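You operate a simulated robot arm through the tools that you are given. There is no shell and no other tool. Be economical: measure what you need, move in short steps, check, and stop when the job is done.

The job below is to be done with a simulated robot arm. You get a single attempt, and the scene is never put back.

JOB
Wind down and cap the peach lipstick, lid the powder jar and shut the refill palette.

It is judged by the outcome, as a careful person would: the job done as asked, and still so three seconds after it is handed in. It fails if anything else is knocked over, pushed out of place, dropped, spilled or broken. Lids that push on must go on centred and level and be pressed home; caps that screw on are set level and turned clockwise until they are tight.

ROBOT AND FRAMES
A 7-joint arm with a two-finger parallel gripper, fixed in place. Base frame: the origin is at the foot of the arm, x ahead of it, y to its left, z up; the work surface is at about z = 0. Units: m, rad, N and s.
With the tool pointing down near the work surface it reaches from about 0.24 to 0.62 m from the base axis. Its first joint turns from -1.152 to 1.152 rad. Payload 2.6 kg.
The TCP is the grasp point between the finger pads, 0.03 m short of the fingertips. In the tool frame z runs along the fingers and y along their closing line. Largest opening 0.094 m; finger width 0.028, thickness 0.01; the body of the gripper, 0.05 by 0.096 m, starts 0.055 m behind the TCP.
Orientation is that of the tool frame in the base frame, as [roll, pitch, yaw] about the fixed x, y, z axes, in that order (R = Rz(yaw) Ry(pitch) Rx(roll)). With the fingers straight down and closing along the base's y, the tool's x points along the base's -x, its y along +y and its z along -z.

CONTROLS
- The arm moves only by the tool drive_tool. Its arguments are lists of equal length, an entry for each row: "offset": the shift along the tool's x, y, z in m, a list of three; "rotation": the turn, a rotation vector about the tool's x, y, z in rad, a list of three; "hand": the finger opening in m, from 0 to 0.094. In form: {"offset": [[x, y, z], ...], "rotation": [[wx, wy, wz], ...], "hand": [hand, ...]}. A call has 1 to 10 rows; each row is the pose to reach, as a shift and turn from the pose commanded when the call began, along the tool's axes at that moment. Rows are played at 5 a second. More than 0.05 m and 0.15 rad between two rows, or a gripper value outside its range, and nothing of the call is played. Where a pose cannot be reached the arm comes as near as it can. A force on the tool above 40 N (or 10 N above the force at the start of the call, whichever is more), or a blocked arm, ends the call early, and 0.2 s more pass. Each finger travels about 0.072 m/s and halts on what it meets, pressing with about 32 N; the grip force reading is that of the motor and also rises with nothing between the fingers. The clock runs only during rows and for 0.2 s after the last one: add rows that repeat a pose to give the fingers time. The reply holds the time, the measured pose of the TCP, the force on the tool along the base axes, the opening and the grip force, in the units named above and with some noise.
- Cameras (640 x 400 px; columns grow to the right, rows downward): "scene" is fixed at [0.0458, 0.4369, 0.5659]; the picture's right is [-0.69, -0.72, 0.00], its down [-0.39, 0.37, -0.84] and it looks along [0.61, -0.58, -0.54] (base axes); focal length 358 px, centre (320, 200). "wrist" rides on the gripper at [0.076, 0.014, -0.102] in the tool frame; the picture's right is [-0.18, 0.98, 0.00], its down [-0.75, -0.14, -0.64] and it looks along [-0.63, -0.12, 0.77] (tool axes); focal length 243 px, centre (320, 200). There is no depth. A picture from a camera that has moved, and an enlarged one, comes with that camera's place and axes in the base frame and with its lens.
- camera(camera): a new picture of that camera. The clock stands still meanwhile.
- enlarge(camera, box): a new picture of the part [left, top, right, bottom] of that camera's present view, enlarged. The clock stands still meanwhile.
- hand_in(): hands the job in; it is judged then, once.

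Go step by step. Nothing tells you positions but the pictures and the camera data: compare them with the known pose of the tool, close in by small moves and look again before you grip or let go. The budget is 120 turns and 84 pictures, counting those below and the enlarged ones. Unless the task says otherwise, let go and move clear before handing in, and close with one line.

The tools are called after ">>>" as a command line: name --argument value ..., lists and objects as JSON in quotes. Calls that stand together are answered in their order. drive_tool: Moves the arm, as the interface text tells. Its arguments: {"type":"object","properties":{"offset":{"type":"array","items":{"type":"array","items":{"type":"number"}}},"rotation":{"type":"array","items":{"type":"array","items":{"type":"number"}}},"hand":{"type":"array","items":{"type":"number"}}},"required":["offset","rotation","hand"]} The other tools are called the same way: camera (camera) takes a picture; enlarge (camera, box) takes an enlarged picture of a part of a camera's view; hand_in () hands the job in.

At the start:

```text
clock: 0.0
tool_pos: [0.3261, -0.1514, 0.368]
tool_rot: [3.141, -0.001, 3.141]
force: [0.4, -0.2, 0.9]
gripper_width: 0.0941
finger_force: 0.0
```

scene: 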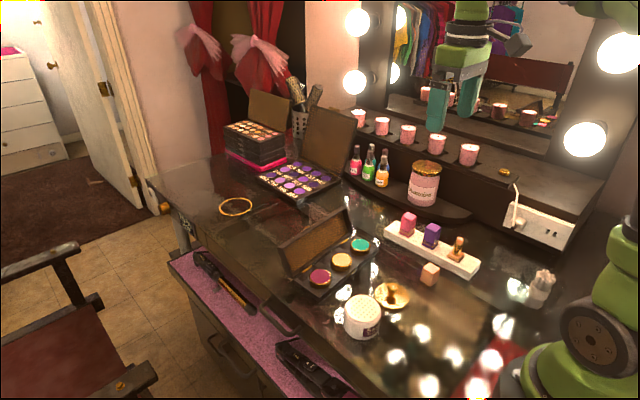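
wrist: 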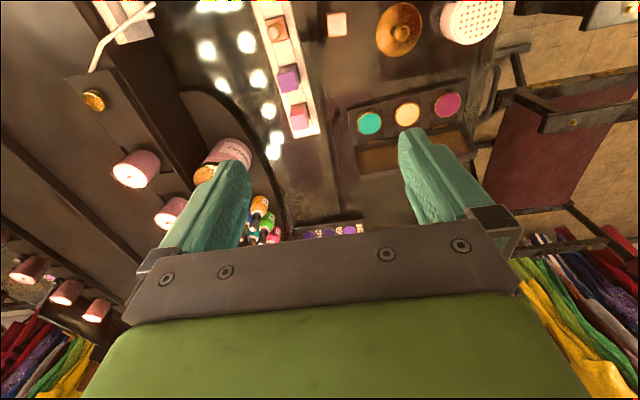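

I see a stand with lipsticks (one open, peach), a loose cap, the powder jar with a gold lid beside it, and an open three-pan palette. I will look closer first.

>>> enlarge --camera "scene" --box '[370, 200, 490, 300]'

>>> enlarge --camera "scene" --box '[260, 200, 430, 350]'

>>> enlarge --camera "wrist" --box '[240, 0, 520, 180]'

```text
4.00 times, centred on (430, 250) of scene
camera zoom: at [0.0458, 0.4369, 0.5659], right [-0.69, -0.72, 0.0], down [-0.39, 0.37, -0.84], along [0.61, -0.58, -0.54], focal length 1433 px, centre (-120, 0)
```

zoom: 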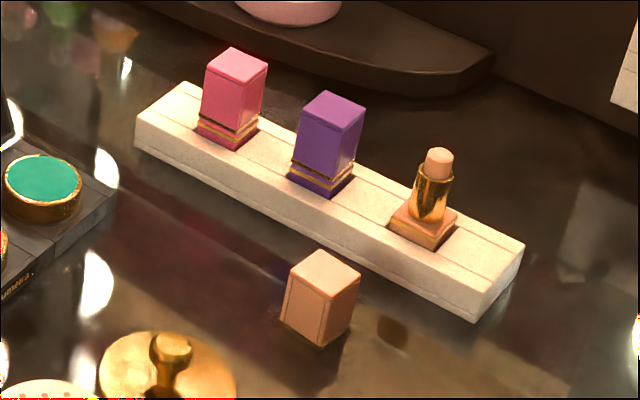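

```text
2.67 times, centred on (345, 275) of scene
camera zoom: at [0.0458, 0.4369, 0.5659], right [-0.69, -0.72, 0.0], down [-0.39, 0.37, -0.84], along [0.61, -0.58, -0.54], focal length 955 px, centre (253, 0)
```

zoom: 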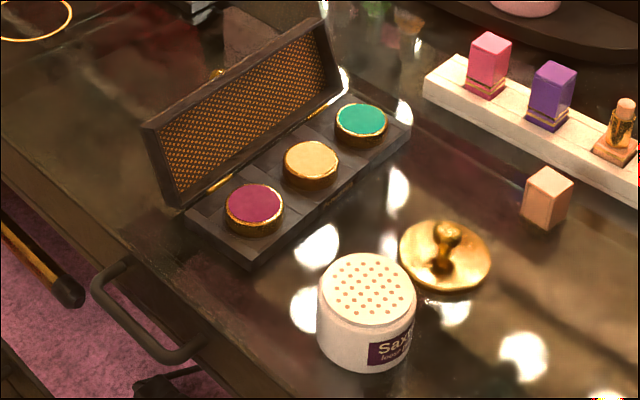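

```text
2.22 times, centred on (380, 90) of wrist
camera zoom: at [0.2515, -0.138, 0.4684], right [0.18, 0.98, 0.0], down [0.75, -0.14, 0.64], along [0.63, -0.12, -0.77], focal length 539 px, centre (187, 444)
```

zoom: 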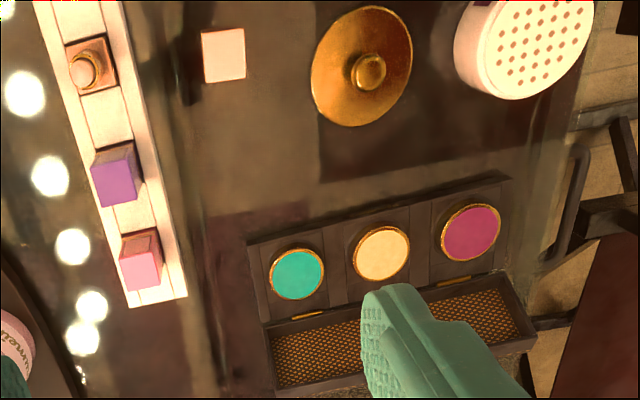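

The lid sits near (0.31,-0.02), the jar near (0.31,0.06), the cap near (0.286,-0.12), the lipstick near (0.28,-0.21) and the palette near (0.445,-0.01). I'll move above the lid for a closer look.

>>> drive_tool --offset '[[0.003, 0.03, 0.03], [0.007, 0.06, 0.06], [0.01, 0.09, 0.09], [0.014, 0.127, 0.12], [0.014, 0.127, 0.158], [0.014, 0.127, 0.158]]' --rotation '[[0, 0, 0], [0, 0, 0], [0, 0, 0], [0, 0, 0], [0, 0, 0], [0, 0, 0]]' --hand '[0.094, 0.094, 0.094, 0.094, 0.094, 0.094]'

>>> camera --camera "wrist"

>>> camera --camera "scene"

```text
clock: 1.4
tool_pos: [0.3125, -0.0264, 0.2099]
tool_rot: [3.141, -0.002, 3.14]
force: [-0.3, -1.2, -0.3]
gripper_width: 0.094
finger_force: 0.1
```

```text
78 pictures are left
camera wrist: at [0.237, -0.0105, 0.31], right [0.19, 0.98, 0.0], down [0.75, -0.14, 0.64], along [0.63, -0.12, -0.77], focal length 243 px, centre (320, 200)
```

wrist: 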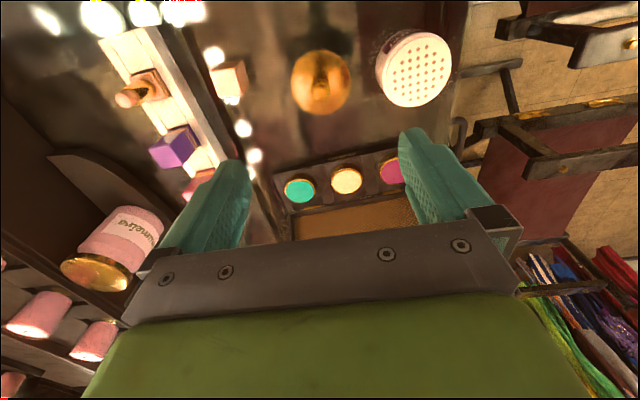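

```text
77 pictures are left
```

scene: 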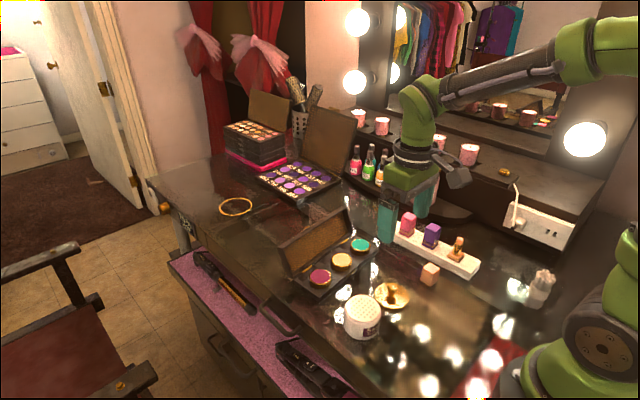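

The lid is ahead in view; I'll enlarge it and the jar.

>>> enlarge --camera "wrist" --box '[280, 20, 460, 132]'

>>> enlarge --camera "scene" --box '[335, 275, 425, 345]'

>>> enlarge --camera "wrist" --box '[90, 20, 260, 126]'

```text
3.56 times, centred on (370, 76) of wrist
camera zoom: at [0.237, -0.0105, 0.31], right [0.19, 0.98, 0.0], down [0.75, -0.14, 0.64], along [0.63, -0.12, -0.77], focal length 863 px, centre (142, 641)
```

zoom: 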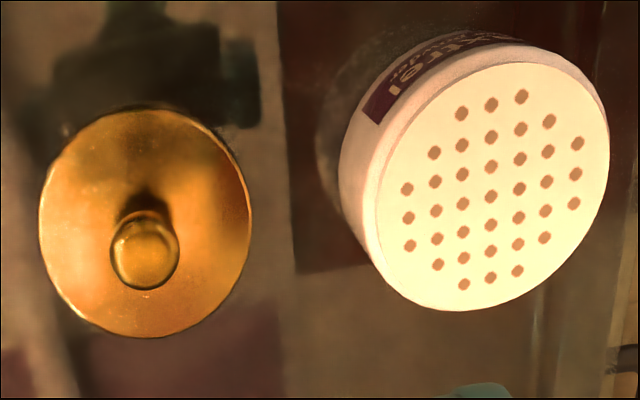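

```text
5.71 times, centred on (380, 310) of scene
camera zoom: at [0.0458, 0.4369, 0.5659], right [-0.69, -0.72, 0.0], down [-0.39, 0.37, -0.84], along [0.61, -0.58, -0.54], focal length 2047 px, centre (-23, -429)
```

zoom: 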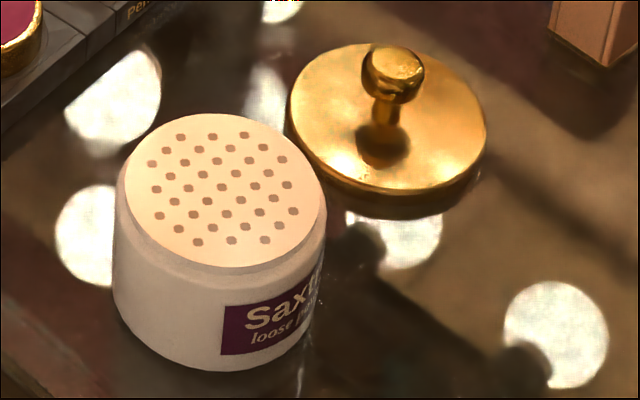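

```text
3.76 times, centred on (175, 73) of wrist
camera zoom: at [0.237, -0.0105, 0.31], right [0.19, 0.98, 0.0], down [0.75, -0.14, 0.64], along [0.63, -0.12, -0.77], focal length 913 px, centre (866, 678)
```

zoom: 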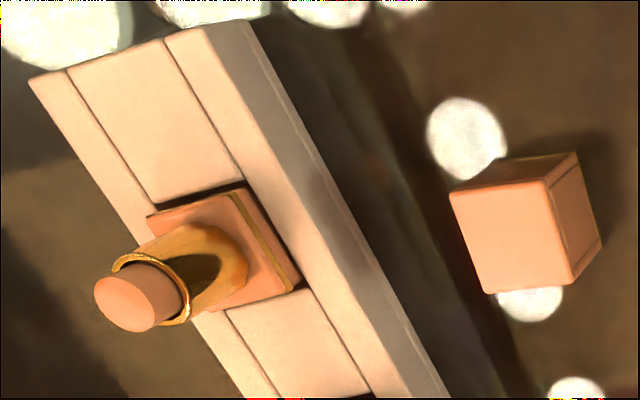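

Knob triangulated at about (0.315,-0.024), top z≈0.026; jar top centre (0.310,0.074), z≈0.048. I'll approach above the knob with a narrower hand.

>>> drive_tool --offset '[[-0.0025, 0.0026, 0.04], [-0.0025, 0.0026, 0.08], [-0.0025, 0.0026, 0.12], [-0.0025, 0.0026, 0.12]]' --rotation '[[0, 0, 0], [0, 0, 0], [0, 0, 0], [0, 0, 0]]' --hand '[0.07, 0.05, 0.05, 0.05]'

>>> camera --camera "wrist"

>>> enlarge --camera "scene" --box '[340, 240, 450, 330]'

```text
clock: 2.4
tool_pos: [0.3132, -0.0216, 0.0908]
tool_rot: [3.141, 0.0, 3.141]
force: [-0.2, -0.3, -0.5]
gripper_width: 0.0499
finger_force: 0.1
```

```text
73 pictures are left
camera wrist: at [0.2376, -0.007, 0.1912], right [0.18, 0.98, 0.0], down [0.75, -0.14, 0.64], along [0.63, -0.12, -0.77], focal length 243 px, centre (320, 200)
```

wrist: 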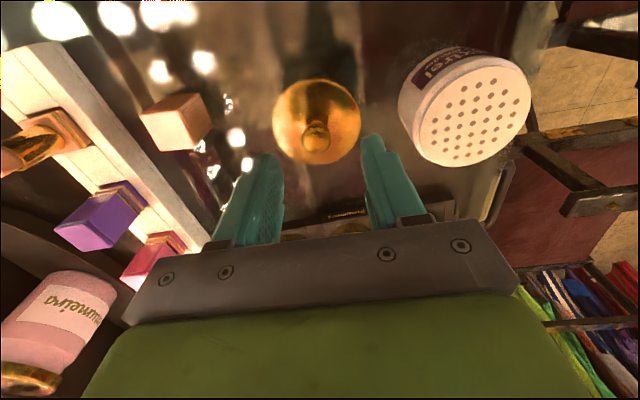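

```text
4.44 times, centred on (395, 285) of scene
camera zoom: at [0.0458, 0.4369, 0.5659], right [-0.69, -0.72, 0.0], down [-0.39, 0.37, -0.84], along [0.61, -0.58, -0.54], focal length 1592 px, centre (-13, -178)
```

zoom: 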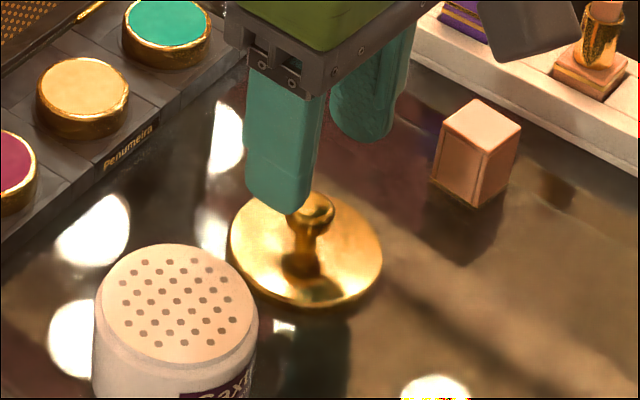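

Knob confirmed at about (0.3145,-0.0245). Descending and gripping it.

>>> drive_tool --offset '[[0, -0.001, 0.025], [0, -0.001, 0.048], [0, -0.001, 0.048], [0, -0.001, 0.048], [0, -0.001, 0.048], [0, -0.001, 0.048]]' --rotation '[[0, 0, 0], [0, 0, 0], [0, 0, 0], [0, 0, 0], [0, 0, 0], [0, 0, 0]]' --hand '[0.05, 0.05, 0.05, 0.03, 0.005, 0.005]'

>>> enlarge --camera "scene" --box '[340, 240, 450, 330]'

```text
clock: 3.8
tool_pos: [0.3139, -0.0233, 0.0416]
tool_rot: [3.14, -0.001, -3.141]
force: [0.3, 0.2, -1.2]
gripper_width: 0.0195
finger_force: 31.8
```

```text
4.44 times, centred on (395, 285) of scene
camera zoom: at [0.0458, 0.4369, 0.5659], right [-0.69, -0.72, 0.0], down [-0.39, 0.37, -0.84], along [0.61, -0.58, -0.54], focal length 1592 px, centre (-13, -178)
```

zoom: 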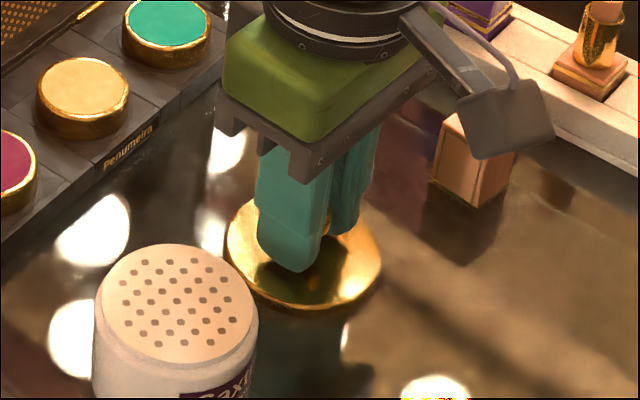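

Gripped at 19.5 mm. Lifting straight up and checking.

>>> drive_tool --offset '[[0, 0, -0.02], [0, 0, -0.045], [0, 0, -0.075], [0, 0, -0.075]]' --rotation '[[0, 0, 0], [0, 0, 0], [0, 0, 0], [0, 0, 0]]' --hand '[0.005, 0.005, 0.005, 0.005]'

>>> enlarge --camera "scene" --box '[330, 230, 440, 340]'

>>> camera --camera "wrist"

```text
clock: 4.8
tool_pos: [0.3153, -0.0232, 0.1186]
tool_rot: [3.14, 0.001, -3.142]
force: [0.2, -0.3, 0.4]
gripper_width: 0.0193
finger_force: 31.7
```

```text
3.64 times, centred on (385, 285) of scene
camera zoom: at [0.0458, 0.4369, 0.5659], right [-0.69, -0.72, 0.0], down [-0.39, 0.37, -0.84], along [0.61, -0.58, -0.54], focal length 1303 px, centre (84, -109)
```

zoom: 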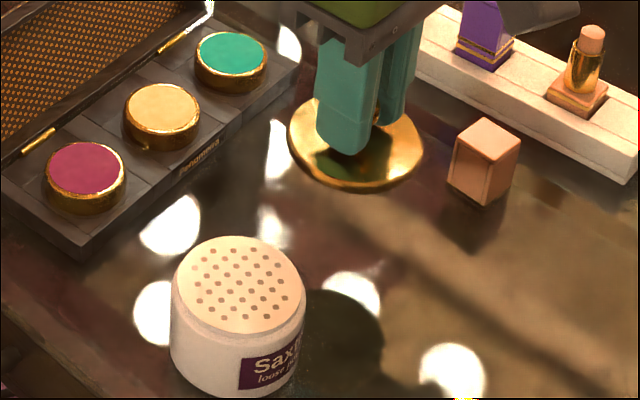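

```text
69 pictures are left
camera wrist: at [0.24, -0.0082, 0.2186], right [0.18, 0.98, 0.0], down [0.75, -0.14, 0.64], along [0.63, -0.12, -0.77], focal length 243 px, centre (320, 200)
```

wrist: 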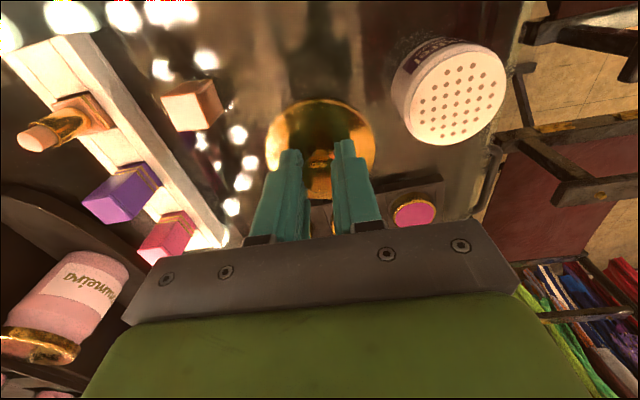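

Lid is held level. Measuring the jar more precisely.

>>> enlarge --camera "wrist" --box '[390, 25, 520, 155]'

>>> enlarge --camera "scene" --box '[335, 285, 395, 345]'

```text
3.08 times, centred on (455, 90) of wrist
camera zoom: at [0.24, -0.0082, 0.2186], right [0.18, 0.98, 0.0], down [0.75, -0.14, 0.64], along [0.63, -0.12, -0.77], focal length 746 px, centre (-95, 538)
```

zoom: 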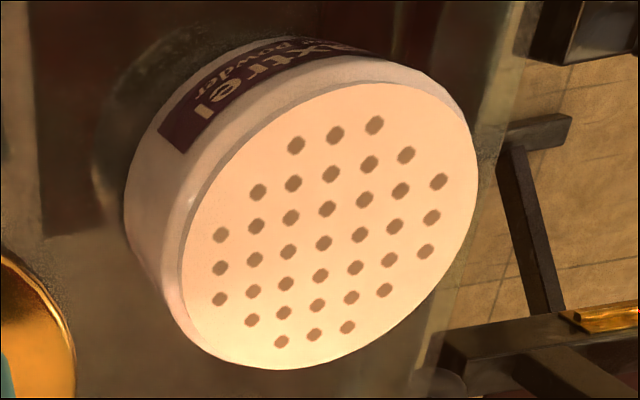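

```text
6.67 times, centred on (365, 315) of scene
camera zoom: at [0.0458, 0.4369, 0.5659], right [-0.69, -0.72, 0.0], down [-0.39, 0.37, -0.84], along [0.61, -0.58, -0.54], focal length 2388 px, centre (20, -567)
```

zoom: 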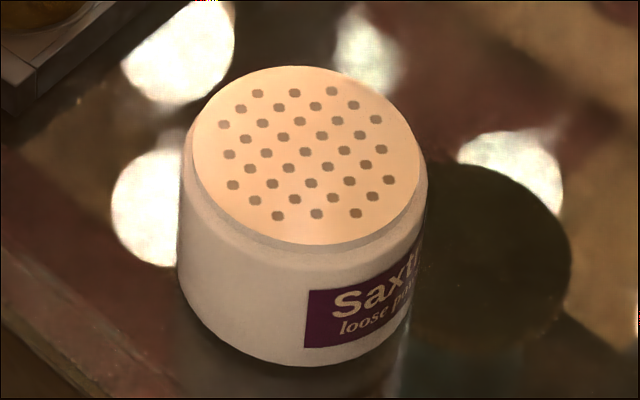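

Jar centre about (0.311,0.074). Moving the lid above it.

>>> drive_tool --offset '[[0.001, 0.035, 0], [0.002, 0.07, 0], [0.0033, 0.0986, 0], [0.0033, 0.0986, 0.01], [0.0033, 0.0986, 0.01]]' --rotation '[[0, 0, 0], [0, 0, 0], [0, 0, 0], [0, 0, 0], [0, 0, 0]]' --hand '[0.005, 0.005, 0.005, 0.005, 0.005]'

>>> enlarge --camera "scene" --box '[325, 255, 405, 345]'

>>> enlarge --camera "wrist" --box '[230, 50, 410, 190]'

```text
clock: 6.0
tool_pos: [0.3118, 0.0751, 0.1078]
tool_rot: [-3.14, -0.002, 3.141]
force: [-0.8, 0.9, -0.2]
gripper_width: 0.0193
finger_force: 32.0
```

```text
4.44 times, centred on (365, 300) of scene
camera zoom: at [0.0458, 0.4369, 0.5659], right [-0.69, -0.72, 0.0], down [-0.39, 0.37, -0.84], along [0.61, -0.58, -0.54], focal length 1592 px, centre (120, -244)
```

zoom: 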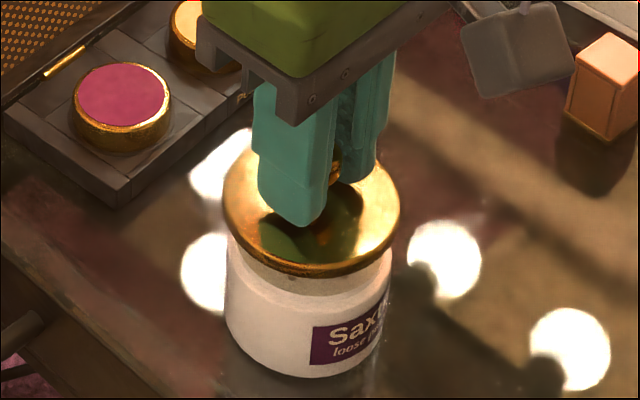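

```text
2.86 times, centred on (320, 120) of wrist
camera zoom: at [0.2358, 0.0894, 0.2084], right [0.18, 0.98, 0.0], down [0.75, -0.14, 0.64], along [0.63, -0.12, -0.77], focal length 693 px, centre (320, 429)
```

zoom: 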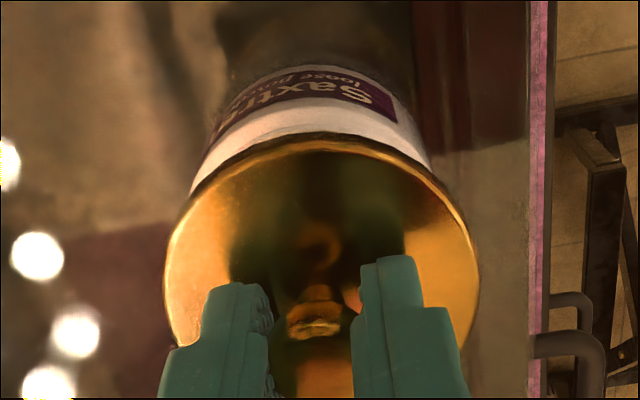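

The lid looks close to centred; measuring the residual offset at higher zoom.

>>> enlarge --camera "scene" --box '[340, 285, 396, 343]'

```text
6.90 times, centred on (368, 314) of scene
camera zoom: at [0.0458, 0.4369, 0.5659], right [-0.69, -0.72, 0.0], down [-0.39, 0.37, -0.84], along [0.61, -0.58, -0.54], focal length 2471 px, centre (-11, -586)
```

zoom: 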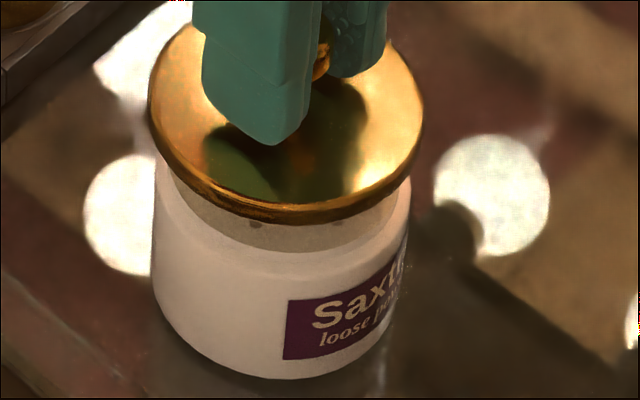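

Residual offset about 1 mm; correcting it and lowering gently.

>>> drive_tool --offset '[[0.0007, -0.0007, 0.008], [0.0007, -0.0007, 0.014], [0.0007, -0.0007, 0.017], [0.0007, -0.0007, 0.02]]' --rotation '[[0, 0, 0], [0, 0, 0], [0, 0, 0], [0, 0, 0]]' --hand '[0.005, 0.005, 0.005, 0.005]'

>>> enlarge --camera "scene" --box '[340, 285, 396, 343]'

```text
clock: 7.0
tool_pos: [0.3122, 0.0734, 0.0879]
tool_rot: [3.141, 0.001, 3.138]
force: [-3.5, -1.1, 5.0]
gripper_width: 0.0196
finger_force: 32.6
stopped in row 4: the force on the tool passed its limit (the readings are from after the stop); the commanded pose is now the measured one
```

```text
6.90 times, centred on (368, 314) of scene
camera zoom: at [0.0458, 0.4369, 0.5659], right [-0.69, -0.72, 0.0], down [-0.39, 0.37, -0.84], along [0.61, -0.58, -0.54], focal length 2471 px, centre (-11, -586)
```

zoom: 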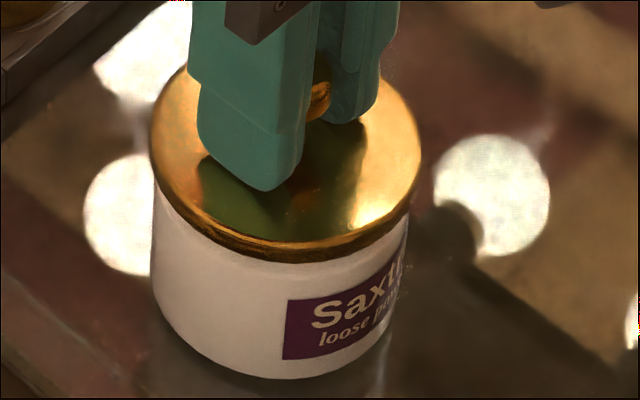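

The lid met the jar; pressing a bit further.

>>> drive_tool --offset '[[0, 0, 0.002], [0, 0, 0.004], [0, 0, 0.006]]' --rotation '[[0, 0, 0], [0, 0, 0], [0, 0, 0]]' --hand '[0.005, 0.005, 0.005]'

>>> enlarge --camera "wrist" --box '[230, 50, 410, 190]'

```text
clock: 7.5
tool_pos: [0.313, 0.0737, 0.0886]
tool_rot: [3.141, 0.003, 3.136]
force: [-2.0, -1.3, 4.6]
gripper_width: 0.0191
finger_force: 32.4
stopped in row 2: the force on the tool passed its limit (the readings are from after the stop); the commanded pose is now the measured one
```

```text
2.86 times, centred on (320, 120) of wrist
camera zoom: at [0.2368, 0.0884, 0.1887], right [0.19, 0.98, 0.0], down [0.75, -0.15, 0.64], along [0.63, -0.12, -0.76], focal length 693 px, centre (320, 429)
```

zoom: 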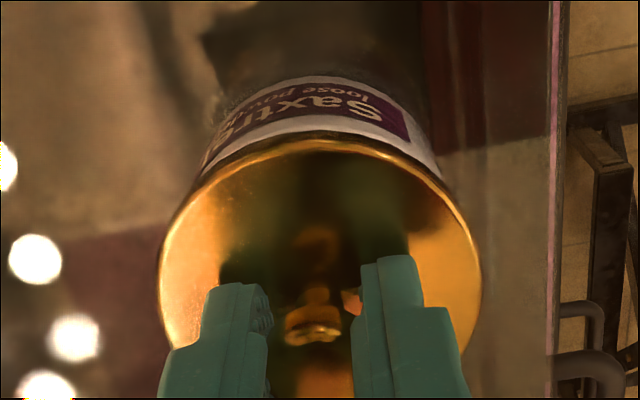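

It is at a hard stop. Releasing carefully and rising to look.

>>> drive_tool --offset '[[0, 0, 0], [0, 0, 0], [0, 0, 0], [0, 0, -0.03], [0, 0, -0.06], [0, 0, -0.06]]' --rotation '[[0, 0, 0], [0, 0, 0], [0, 0, 0], [0, 0, 0], [0, 0, 0], [0, 0, 0]]' --hand '[0.03, 0.045, 0.045, 0.045, 0.045, 0.045]'

>>> enlarge --camera "scene" --box '[335, 275, 401, 343]'

>>> enlarge --camera "wrist" --box '[240, 50, 400, 170]'

```text
clock: 8.9
tool_pos: [0.3116, 0.0742, 0.149]
tool_rot: [-3.141, 0.003, 3.137]
force: [0.1, -0.1, 0.4]
gripper_width: 0.0454
finger_force: 0.1
```

```text
5.88 times, centred on (368, 309) of scene
camera zoom: at [0.0458, 0.4369, 0.5659], right [-0.69, -0.72, 0.0], down [-0.39, 0.37, -0.84], along [0.61, -0.58, -0.54], focal length 2107 px, centre (38, -441)
```

zoom: 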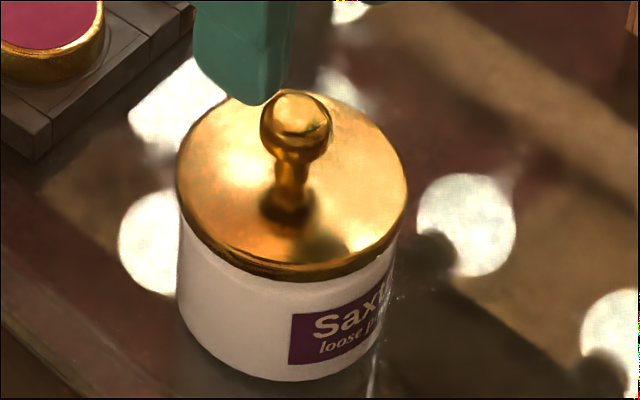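

```text
3.33 times, centred on (320, 110) of wrist
camera zoom: at [0.236, 0.0898, 0.2489], right [0.19, 0.98, 0.0], down [0.75, -0.15, 0.64], along [0.63, -0.12, -0.76], focal length 809 px, centre (320, 500)
```

zoom: 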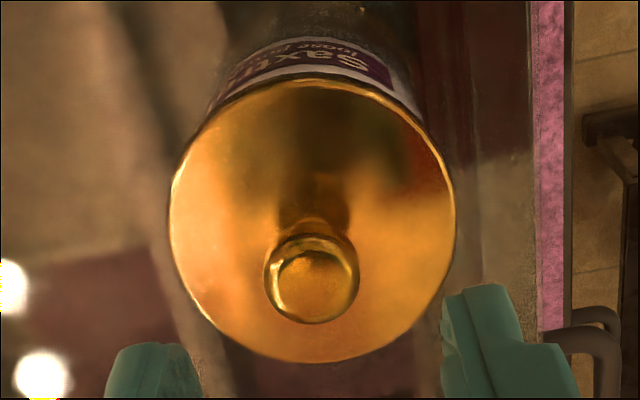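

Lid is level and centred. One gentle press on the knob with closed fingers to confirm it is home.

>>> drive_tool --offset '[[-0.002, 0, 0], [-0.002, 0, 0], [-0.002, 0, 0.025], [-0.002, 0, 0.04], [-0.002, 0, 0.045], [-0.002, 0, 0.05], [-0.002, 0, 0.054]]' --rotation '[[0, 0, 0], [0, 0, 0], [0, 0, 0], [0, 0, 0], [0, 0, 0], [0, 0, 0], [0, 0, 0]]' --hand '[0.02, 0, 0, 0, 0, 0, 0]'

```text
clock: 9.9
tool_pos: [0.3145, 0.0727, 0.1136]
tool_rot: [3.14, 0.006, 3.133]
force: [-5.7, -1.8, 10.2]
gripper_width: 0.0
finger_force: 31.9
stopped in row 5: the force on the tool passed its limit (the readings are from after the stop); the commanded pose is now the measured one
```

Contact came higher than I expected; looking.

>>> enlarge --camera "scene" --box '[335, 260, 401, 343]'

```text
4.82 times, centred on (368, 302) of scene
camera zoom: at [0.0457, 0.4369, 0.5659], right [-0.69, -0.72, 0.0], down [-0.39, 0.37, -0.84], along [0.61, -0.58, -0.54], focal length 1726 px, centre (89, -289)
```

zoom: 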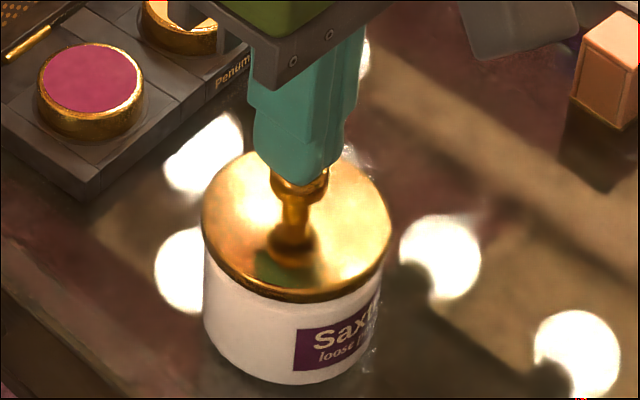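

The lid is firmly seated. Now I rise, straighten the tool, and move over to the lipstick.

>>> drive_tool --offset '[[0, 0, -0.04], [0, 0, -0.08], [0.005, -0.048, -0.08], [0.01, -0.096, -0.08], [0.015, -0.144, -0.08], [0.02, -0.19, -0.08], [0.024, -0.235, -0.08], [0.024, -0.278, -0.075], [0.024, -0.278, -0.06], [0.024, -0.278, -0.06]]' --rotation '[[0, 0.006, -0.0086], [0, 0.006, -0.0086], [0, 0.006, -0.0086], [0, 0.006, -0.0086], [0, 0.006, -0.0086], [0, 0.006, -0.0086], [0, 0.006, -0.0086], [0, 0.006, -0.0086], [0, 0.006, -0.0086], [0, 0.006, -0.0086]]' --hand '[0, 0.02, 0.04, 0.05, 0.05, 0.05, 0.05, 0.05, 0.05, 0.05]'

>>> camera --camera "wrist"

>>> enlarge --camera "scene" --box '[410, 220, 490, 280]'

```text
clock: 12.1
tool_pos: [0.2897, -0.2042, 0.1727]
tool_rot: [3.141, 0.001, 3.141]
force: [-0.3, 0.2, -0.5]
gripper_width: 0.0502
finger_force: 0.1
```

```text
58 pictures are left
camera wrist: at [0.213, -0.1896, 0.2732], right [0.18, 0.98, 0.0], down [0.75, -0.14, 0.64], along [0.63, -0.12, -0.77], focal length 243 px, centre (320, 200)
```

wrist: 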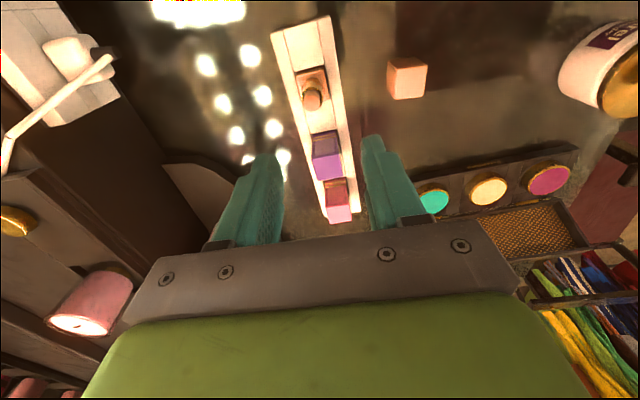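

```text
6.67 times, centred on (450, 250) of scene
camera zoom: at [0.0458, 0.4369, 0.5659], right [-0.69, -0.72, 0.0], down [-0.39, 0.37, -0.84], along [0.61, -0.58, -0.54], focal length 2388 px, centre (-547, -133)
```

zoom: 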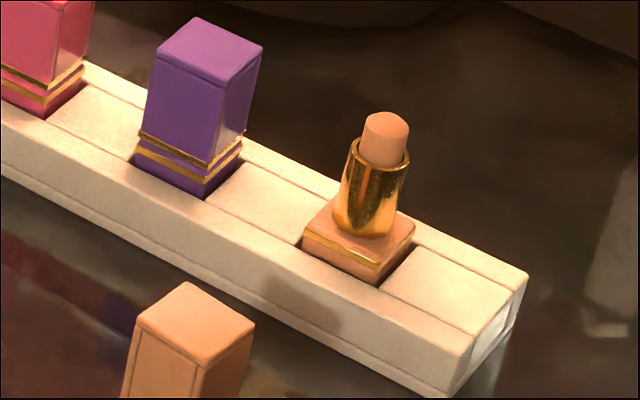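

Enlarging the wrist view of the lipstick and the cap.

>>> enlarge --camera "wrist" --box '[270, 50, 350, 130]'

>>> enlarge --camera "wrist" --box '[370, 40, 450, 115]'

```text
5.00 times, centred on (310, 90) of wrist
camera zoom: at [0.213, -0.1896, 0.2732], right [0.18, 0.98, 0.0], down [0.75, -0.14, 0.64], along [0.63, -0.12, -0.77], focal length 1213 px, centre (370, 750)
```

zoom: 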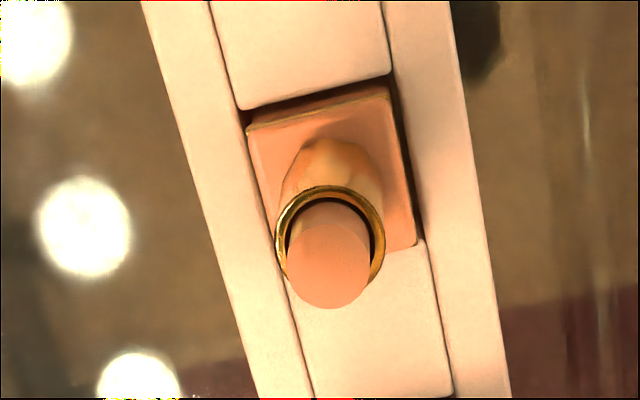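

```text
5.33 times, centred on (410, 78) of wrist
camera zoom: at [0.213, -0.1896, 0.2732], right [0.18, 0.98, 0.0], down [0.75, -0.14, 0.64], along [0.63, -0.12, -0.77], focal length 1294 px, centre (-160, 853)
```

zoom: 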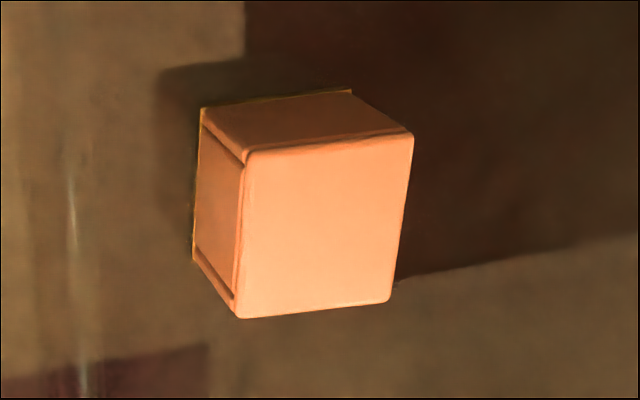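

Gold tube rim triangulates to about (0.277,-0.208,0.060), bullet tip z≈0.071, base top z≈0.03. I'll come above it with a narrow opening and check.

>>> drive_tool --offset '[[0.006, -0.0038, 0.02], [0.0132, -0.0038, 0.04], [0.0132, -0.0038, 0.058], [0.0132, -0.0038, 0.058]]' --rotation '[[0, 0, 0], [0, 0, 0], [0, 0, 0], [0, 0, 0]]' --hand '[0.045, 0.042, 0.042, 0.042]'

>>> enlarge --camera "wrist" --box '[250, 60, 390, 200]'

>>> enlarge --camera "scene" --box '[410, 200, 490, 280]'

```text
clock: 13.1
tool_pos: [0.2751, -0.2088, 0.1156]
tool_rot: [3.139, -0.001, 3.142]
force: [-0.9, -0.8, 0.2]
gripper_width: 0.0422
finger_force: 0.1
```

```text
2.86 times, centred on (320, 130) of wrist
camera zoom: at [0.1987, -0.1939, 0.2157], right [0.18, 0.98, 0.0], down [0.75, -0.14, 0.64], along [0.63, -0.12, -0.77], focal length 693 px, centre (320, 400)
```

zoom: 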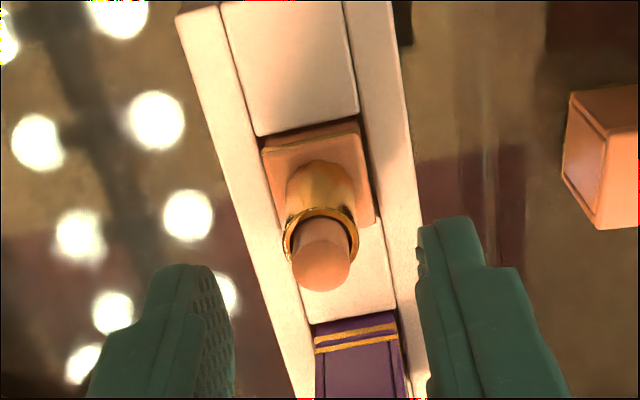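

```text
5.00 times, centred on (450, 240) of scene
camera zoom: at [0.0458, 0.4369, 0.5659], right [-0.69, -0.72, 0.0], down [-0.39, 0.37, -0.84], along [0.61, -0.58, -0.54], focal length 1791 px, centre (-330, 0)
```

zoom: 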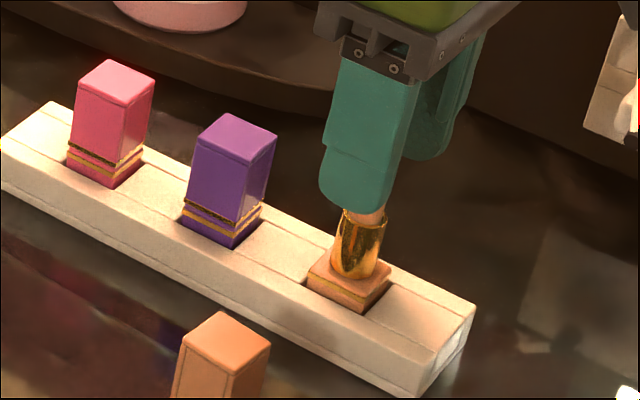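

Aligned. Descending so the tips reach z≈0.038 and gripping the gold tube.

>>> drive_tool --offset '[[-0.001, 0.0005, 0.025], [-0.001, 0.0005, 0.047], [-0.001, 0.0005, 0.047], [-0.001, 0.0005, 0.047], [-0.001, 0.0005, 0.047], [-0.001, 0.0005, 0.047]]' --rotation '[[0, 0, 0], [0, 0, 0], [0, 0, 0], [0, 0, 0], [0, 0, 0], [0, 0, 0]]' --hand '[0.042, 0.042, 0.042, 0.025, 0.01, 0.01]'

>>> enlarge --camera "scene" --box '[410, 200, 490, 280]'

>>> enlarge --camera "wrist" --box '[250, 60, 390, 200]'

```text
clock: 14.5
tool_pos: [0.2758, -0.2083, 0.0689]
tool_rot: [3.139, 0.0, 3.141]
force: [-0.7, -0.5, 1.2]
gripper_width: 0.0167
finger_force: 32.2
```

```text
5.00 times, centred on (450, 240) of scene
camera zoom: at [0.0458, 0.4369, 0.5659], right [-0.69, -0.72, 0.0], down [-0.39, 0.37, -0.84], along [0.61, -0.58, -0.54], focal length 1791 px, centre (-330, 0)
```

zoom: 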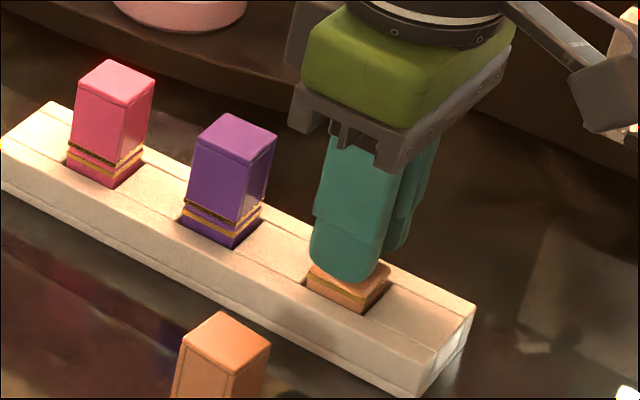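

```text
2.86 times, centred on (320, 130) of wrist
camera zoom: at [0.2004, -0.1933, 0.1694], right [0.18, 0.98, 0.0], down [0.75, -0.14, 0.64], along [0.63, -0.12, -0.77], focal length 693 px, centre (320, 400)
```

zoom: 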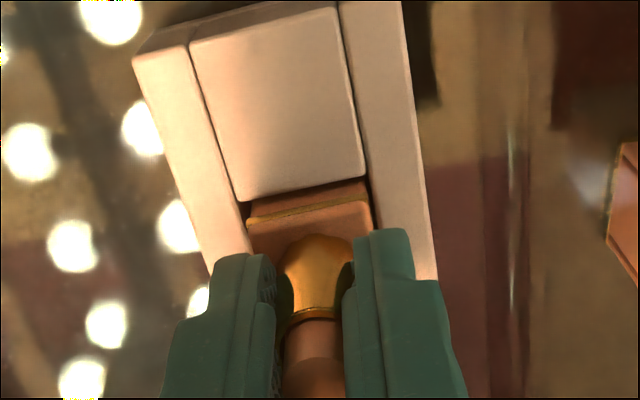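

Tube gripped (16.7 mm). Turning it counter-clockwise (seen from above) by ~0.8 rad as a trial.

>>> drive_tool --offset '[[0, 0, 0], [0, 0, 0], [0, 0, 0], [0, 0, 0], [0, 0, 0], [0, 0, 0], [0, 0, 0]]' --rotation '[[0, 0, -0.13], [0, 0, -0.26], [0, 0, -0.39], [0, 0, -0.52], [0, 0, -0.65], [0, 0, -0.78], [0, 0, -0.78]]' --hand '[0.01, 0.01, 0.01, 0.01, 0.01, 0.01, 0.01]'

>>> enlarge --camera "scene" --box '[410, 200, 490, 280]'

>>> enlarge --camera "wrist" --box '[250, 60, 390, 200]'

```text
clock: 16.1
tool_pos: [0.2769, -0.2084, 0.0698]
tool_rot: [-3.139, 0.004, -2.36]
force: [-1.6, 0.3, 18.9]
gripper_width: 0.0137
finger_force: 31.9
```

```text
5.00 times, centred on (450, 240) of scene
camera zoom: at [0.0457, 0.4369, 0.5659], right [-0.69, -0.72, 0.0], down [-0.39, 0.37, -0.84], along [0.61, -0.58, -0.54], focal length 1791 px, centre (-330, 0)
```

zoom: 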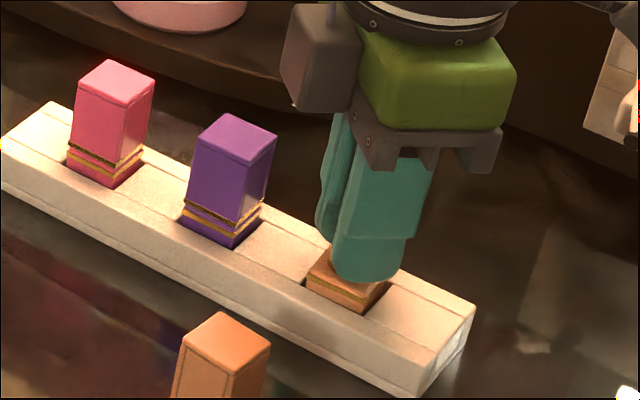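

```text
2.86 times, centred on (320, 130) of wrist
camera zoom: at [0.213, -0.2509, 0.169], right [-0.56, 0.83, 0.0], down [0.63, 0.43, 0.64], along [0.53, 0.36, -0.77], focal length 693 px, centre (320, 400)
```

zoom: 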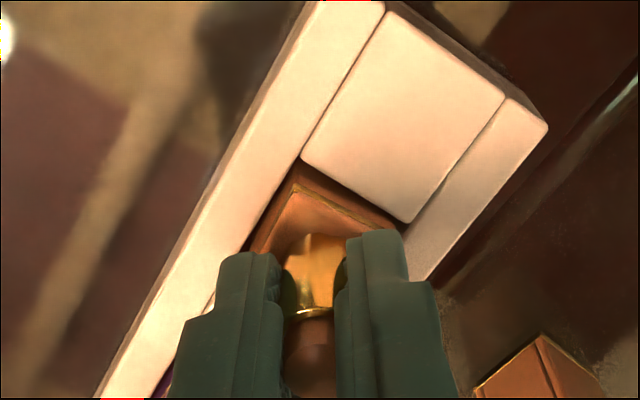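

The opening shrank and an upward force appeared, so I'll release, back off straight up and inspect.

>>> drive_tool --offset '[[0, 0, 0], [0, 0, 0], [0, 0, -0.025], [0, 0, -0.05], [0, 0, -0.05]]' --rotation '[[0, 0, 0], [0, 0, 0], [0, 0, 0], [0, 0, 0], [0, 0, 0]]' --hand '[0.03, 0.042, 0.042, 0.042, 0.042]'

>>> enlarge --camera "scene" --box '[410, 200, 490, 280]'

>>> enlarge --camera "wrist" --box '[250, 60, 390, 200]'

```text
clock: 17.3
tool_pos: [0.2752, -0.2084, 0.119]
tool_rot: [3.139, 0.001, -2.361]
force: [0.8, -0.6, -0.5]
gripper_width: 0.0422
finger_force: 0.1
```

```text
5.00 times, centred on (450, 240) of scene
camera zoom: at [0.0458, 0.4369, 0.5659], right [-0.69, -0.72, 0.0], down [-0.39, 0.37, -0.84], along [0.61, -0.58, -0.54], focal length 1791 px, centre (-330, 0)
```

zoom: 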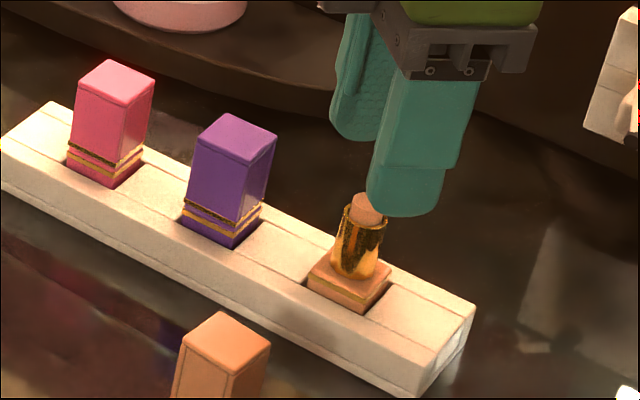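

```text
2.86 times, centred on (320, 130) of wrist
camera zoom: at [0.2122, -0.251, 0.2184], right [-0.56, 0.83, 0.0], down [0.63, 0.43, 0.64], along [0.53, 0.36, -0.77], focal length 693 px, centre (320, 400)
```

zoom: 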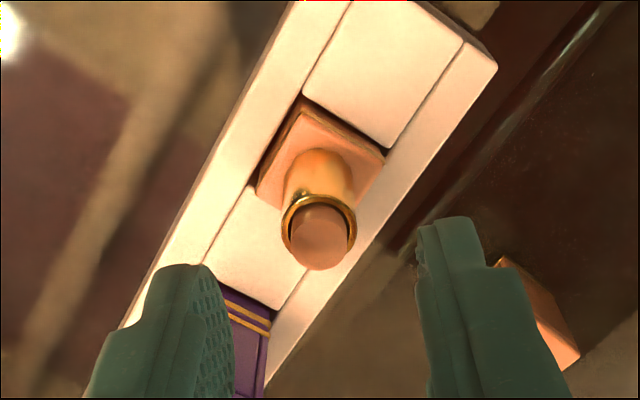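

It's winding down: the bullet dropped about half its exposed length. I'll swing the hand back for another bite.

>>> drive_tool --offset '[[0, 0, 0], [0, 0, 0], [0, 0, 0], [0, 0, 0], [0, 0, 0], [0, 0, 0], [0, 0, 0], [0, 0, 0], [0, 0, 0]]' --rotation '[[0, 0, 0.14], [0, 0, 0.28], [0, 0, 0.42], [0, 0, 0.56], [0, 0, 0.7], [0, 0, 0.84], [0, 0, 0.98], [0, 0, 1.12], [0, 0, 1.12]]' --hand '[0.042, 0.042, 0.042, 0.042, 0.042, 0.042, 0.042, 0.042, 0.042]'

>>> enlarge --camera "wrist" --box '[250, 60, 390, 200]'

```text
clock: 19.3
tool_pos: [0.2761, -0.2079, 0.119]
tool_rot: [3.14, 0.0, 2.799]
force: [-1.0, -0.3, 0.0]
gripper_width: 0.0423
finger_force: 0.1
```

```text
2.86 times, centred on (320, 130) of wrist
camera zoom: at [0.2094, -0.1686, 0.2192], right [0.5, 0.86, 0.0], down [0.66, -0.39, 0.64], along [0.56, -0.32, -0.77], focal length 693 px, centre (320, 400)
```

zoom: 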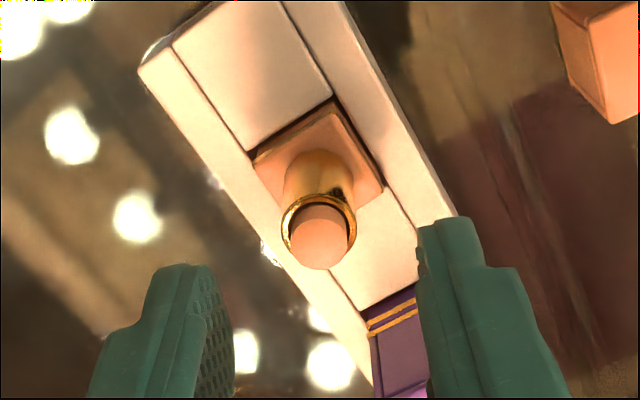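

Regripping the tube slightly higher.

>>> drive_tool --offset '[[0, 0, 0.025], [0, 0, 0.047], [0, 0, 0.047], [0, 0, 0.047], [0, 0, 0.047], [0, 0, 0.047]]' --rotation '[[0, 0, 0], [0, 0, 0], [0, 0, 0], [0, 0, 0], [0, 0, 0], [0, 0, 0]]' --hand '[0.042, 0.042, 0.042, 0.025, 0.01, 0.01]'

>>> drive_tool --offset '[[0, 0, 0], [0, 0, 0], [0, 0, 0], [0, 0, 0], [0, 0, 0], [0, 0, 0], [0, 0, 0], [0, 0, 0]]' --rotation '[[0, 0, -0.13], [0, 0, -0.26], [0, 0, -0.39], [0, 0, -0.52], [0, 0, -0.65], [0, 0, -0.78], [0, 0, -0.91], [0, 0, -0.91]]' --hand '[0.01, 0.01, 0.01, 0.01, 0.01, 0.01, 0.01, 0.01]'

>>> enlarge --camera "wrist" --box '[250, 60, 390, 200]'

```text
clock: 20.7
tool_pos: [0.2748, -0.2082, 0.0701]
tool_rot: [3.137, -0.001, 2.801]
force: [-0.8, 0.3, 0.8]
gripper_width: 0.0162
finger_force: 32.2
```

```text
clock: 22.5
tool_pos: [0.2758, -0.2087, 0.0705]
tool_rot: [3.139, 0.002, -2.569]
force: [-2.2, -0.2, -1.2]
gripper_width: 0.0171
finger_force: 31.9
```

```text
2.86 times, centred on (320, 130) of wrist
camera zoom: at [0.2049, -0.2372, 0.1717], right [-0.38, 0.93, 0.0], down [0.71, 0.29, 0.64], along [0.59, 0.24, -0.77], focal length 693 px, centre (320, 400)
```

zoom: 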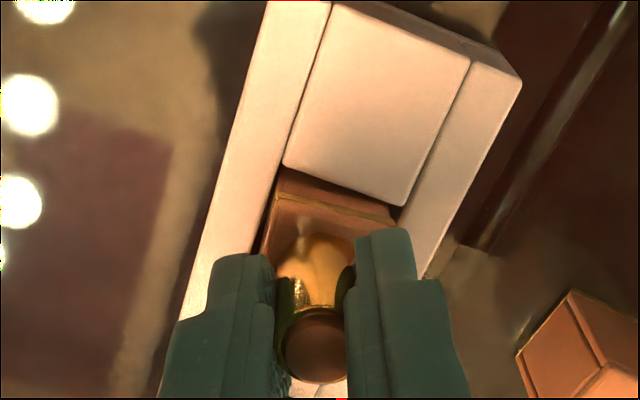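

The bullet is now about at the rim. Turning further to bring it fully down, watching force.

>>> drive_tool --offset '[[0, 0, 0], [0, 0, 0], [0, 0, 0], [0, 0, 0], [0, 0, 0]]' --rotation '[[0, 0, -0.1], [0, 0, -0.2], [0, 0, -0.3], [0, 0, -0.4], [0, 0, -0.4]]' --hand '[0.01, 0.01, 0.01, 0.01, 0.01]'

>>> drive_tool --offset '[[0, 0, 0], [0, 0, 0], [0, 0, -0.025], [0, 0, -0.05], [0, 0, -0.05]]' --rotation '[[0, 0, 0], [0, 0, 0], [0, 0, 0], [0, 0, 0], [0, 0, 0]]' --hand '[0.03, 0.042, 0.042, 0.042, 0.042]'

>>> enlarge --camera "wrist" --box '[270, 80, 370, 180]'

>>> enlarge --camera "scene" --box '[420, 220, 480, 280]'

```text
clock: 23.7
tool_pos: [0.2756, -0.2084, 0.072]
tool_rot: [-3.141, 0.003, -2.17]
force: [1.2, -0.2, 0.3]
gripper_width: 0.0169
finger_force: 32.5
```

```text
clock: 24.9
tool_pos: [0.2768, -0.2096, 0.1227]
tool_rot: [-3.141, 0.001, -2.171]
force: [0.5, -0.5, -0.3]
gripper_width: 0.0419
finger_force: 0.1
```

```text
4.00 times, centred on (320, 130) of wrist
camera zoom: at [0.222, -0.2633, 0.2225], right [-0.71, 0.71, 0.0], down [0.54, 0.54, 0.64], along [0.45, 0.46, -0.77], focal length 970 px, centre (320, 480)
```

zoom: 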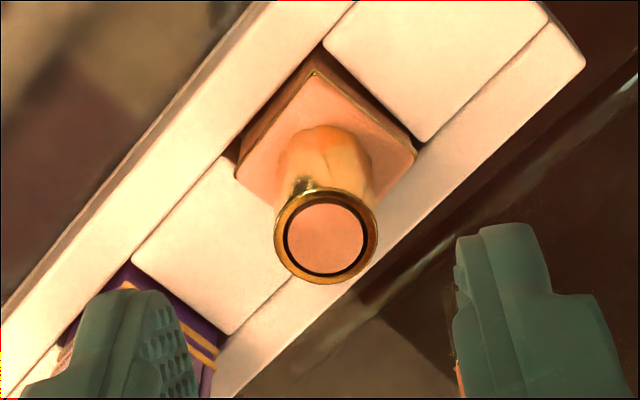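

```text
6.67 times, centred on (450, 250) of scene
camera zoom: at [0.0458, 0.4369, 0.5659], right [-0.69, -0.72, 0.0], down [-0.39, 0.37, -0.84], along [0.61, -0.58, -0.54], focal length 2388 px, centre (-547, -133)
```

zoom: 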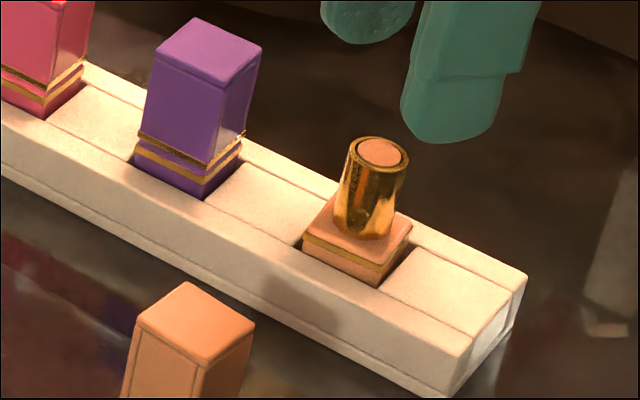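

Bullet is flush with the rim. One more short bite to make sure it's fully down.

>>> drive_tool --offset '[[0, 0, 0], [0, 0, 0], [0, 0, 0], [0, 0, 0], [0, 0, 0], [0, 0, 0], [0, 0, 0], [0, 0, 0.025], [0, 0, 0.051], [0, 0, 0.051]]' --rotation '[[0, 0, 0.14], [0, 0, 0.28], [0, 0, 0.42], [0, 0, 0.56], [0, 0, 0.7], [0, 0, 0.84], [0, 0, 0.97], [0, 0, 0.97], [0, 0, 0.97], [0, 0, 0.97]]' --hand '[0.042, 0.042, 0.042, 0.042, 0.042, 0.042, 0.042, 0.042, 0.042, 0.042]'

>>> drive_tool --offset '[[0, 0, 0], [0, 0, 0], [0, 0, 0], [0, 0, 0], [0, 0, 0], [0, 0, 0], [0, 0, 0], [0, 0, 0], [0, 0, 0]]' --rotation '[[0, 0, 0], [0, 0, 0], [0, 0, 0], [0, 0, -0.12], [0, 0, -0.24], [0, 0, -0.36], [0, 0, -0.48], [0, 0, -0.6], [0, 0, -0.6]]' --hand '[0.025, 0.01, 0.01, 0.01, 0.01, 0.01, 0.01, 0.01, 0.01]'

>>> drive_tool --offset '[[0, 0, 0], [0, 0, 0], [0, 0, -0.025], [0, 0, -0.05], [0, 0, -0.05]]' --rotation '[[0, 0, 0], [0, 0, 0], [0, 0, 0], [0, 0, 0], [0, 0, 0]]' --hand '[0.03, 0.042, 0.042, 0.042, 0.042]'

>>> enlarge --camera "wrist" --box '[270, 80, 370, 180]'

>>> enlarge --camera "scene" --box '[420, 220, 480, 280]'

```text
clock: 27.1
tool_pos: [0.2749, -0.2081, 0.0694]
tool_rot: [3.138, 0.0, 3.14]
force: [-0.4, 0.1, 0.6]
gripper_width: 0.0419
finger_force: 0.0
```

```text
clock: 29.1
tool_pos: [0.2767, -0.2089, 0.0709]
tool_rot: [3.14, 0.002, -2.54]
force: [-0.5, -0.6, -0.7]
gripper_width: 0.017
finger_force: 32.0
```

```text
clock: 30.3
tool_pos: [0.2762, -0.2081, 0.1199]
tool_rot: [3.141, 0.003, -2.541]
force: [-0.4, 0.6, 0.2]
gripper_width: 0.0421
finger_force: 0.0
```

```text
4.00 times, centred on (320, 130) of wrist
camera zoom: at [0.2064, -0.2385, 0.2201], right [-0.4, 0.92, 0.0], down [0.7, 0.31, 0.64], along [0.59, 0.26, -0.77], focal length 970 px, centre (320, 480)
```

zoom: 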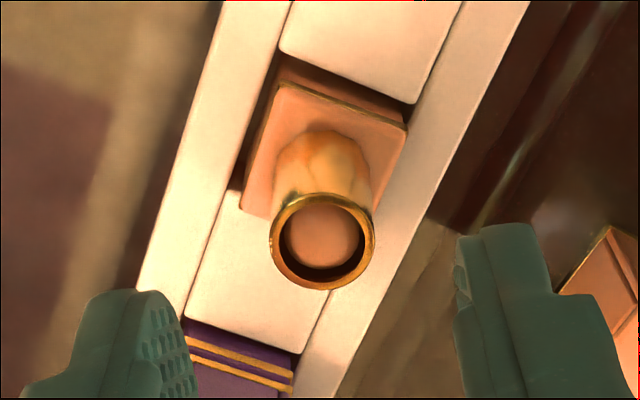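

```text
6.67 times, centred on (450, 250) of scene
camera zoom: at [0.0458, 0.4369, 0.5659], right [-0.69, -0.72, 0.0], down [-0.39, 0.37, -0.84], along [0.61, -0.58, -0.54], focal length 2388 px, centre (-547, -133)
```

zoom: 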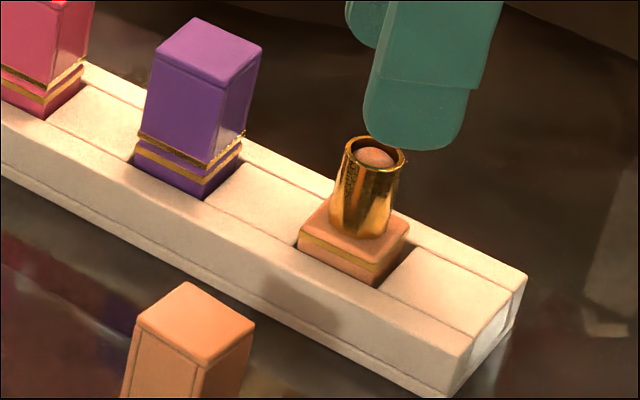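

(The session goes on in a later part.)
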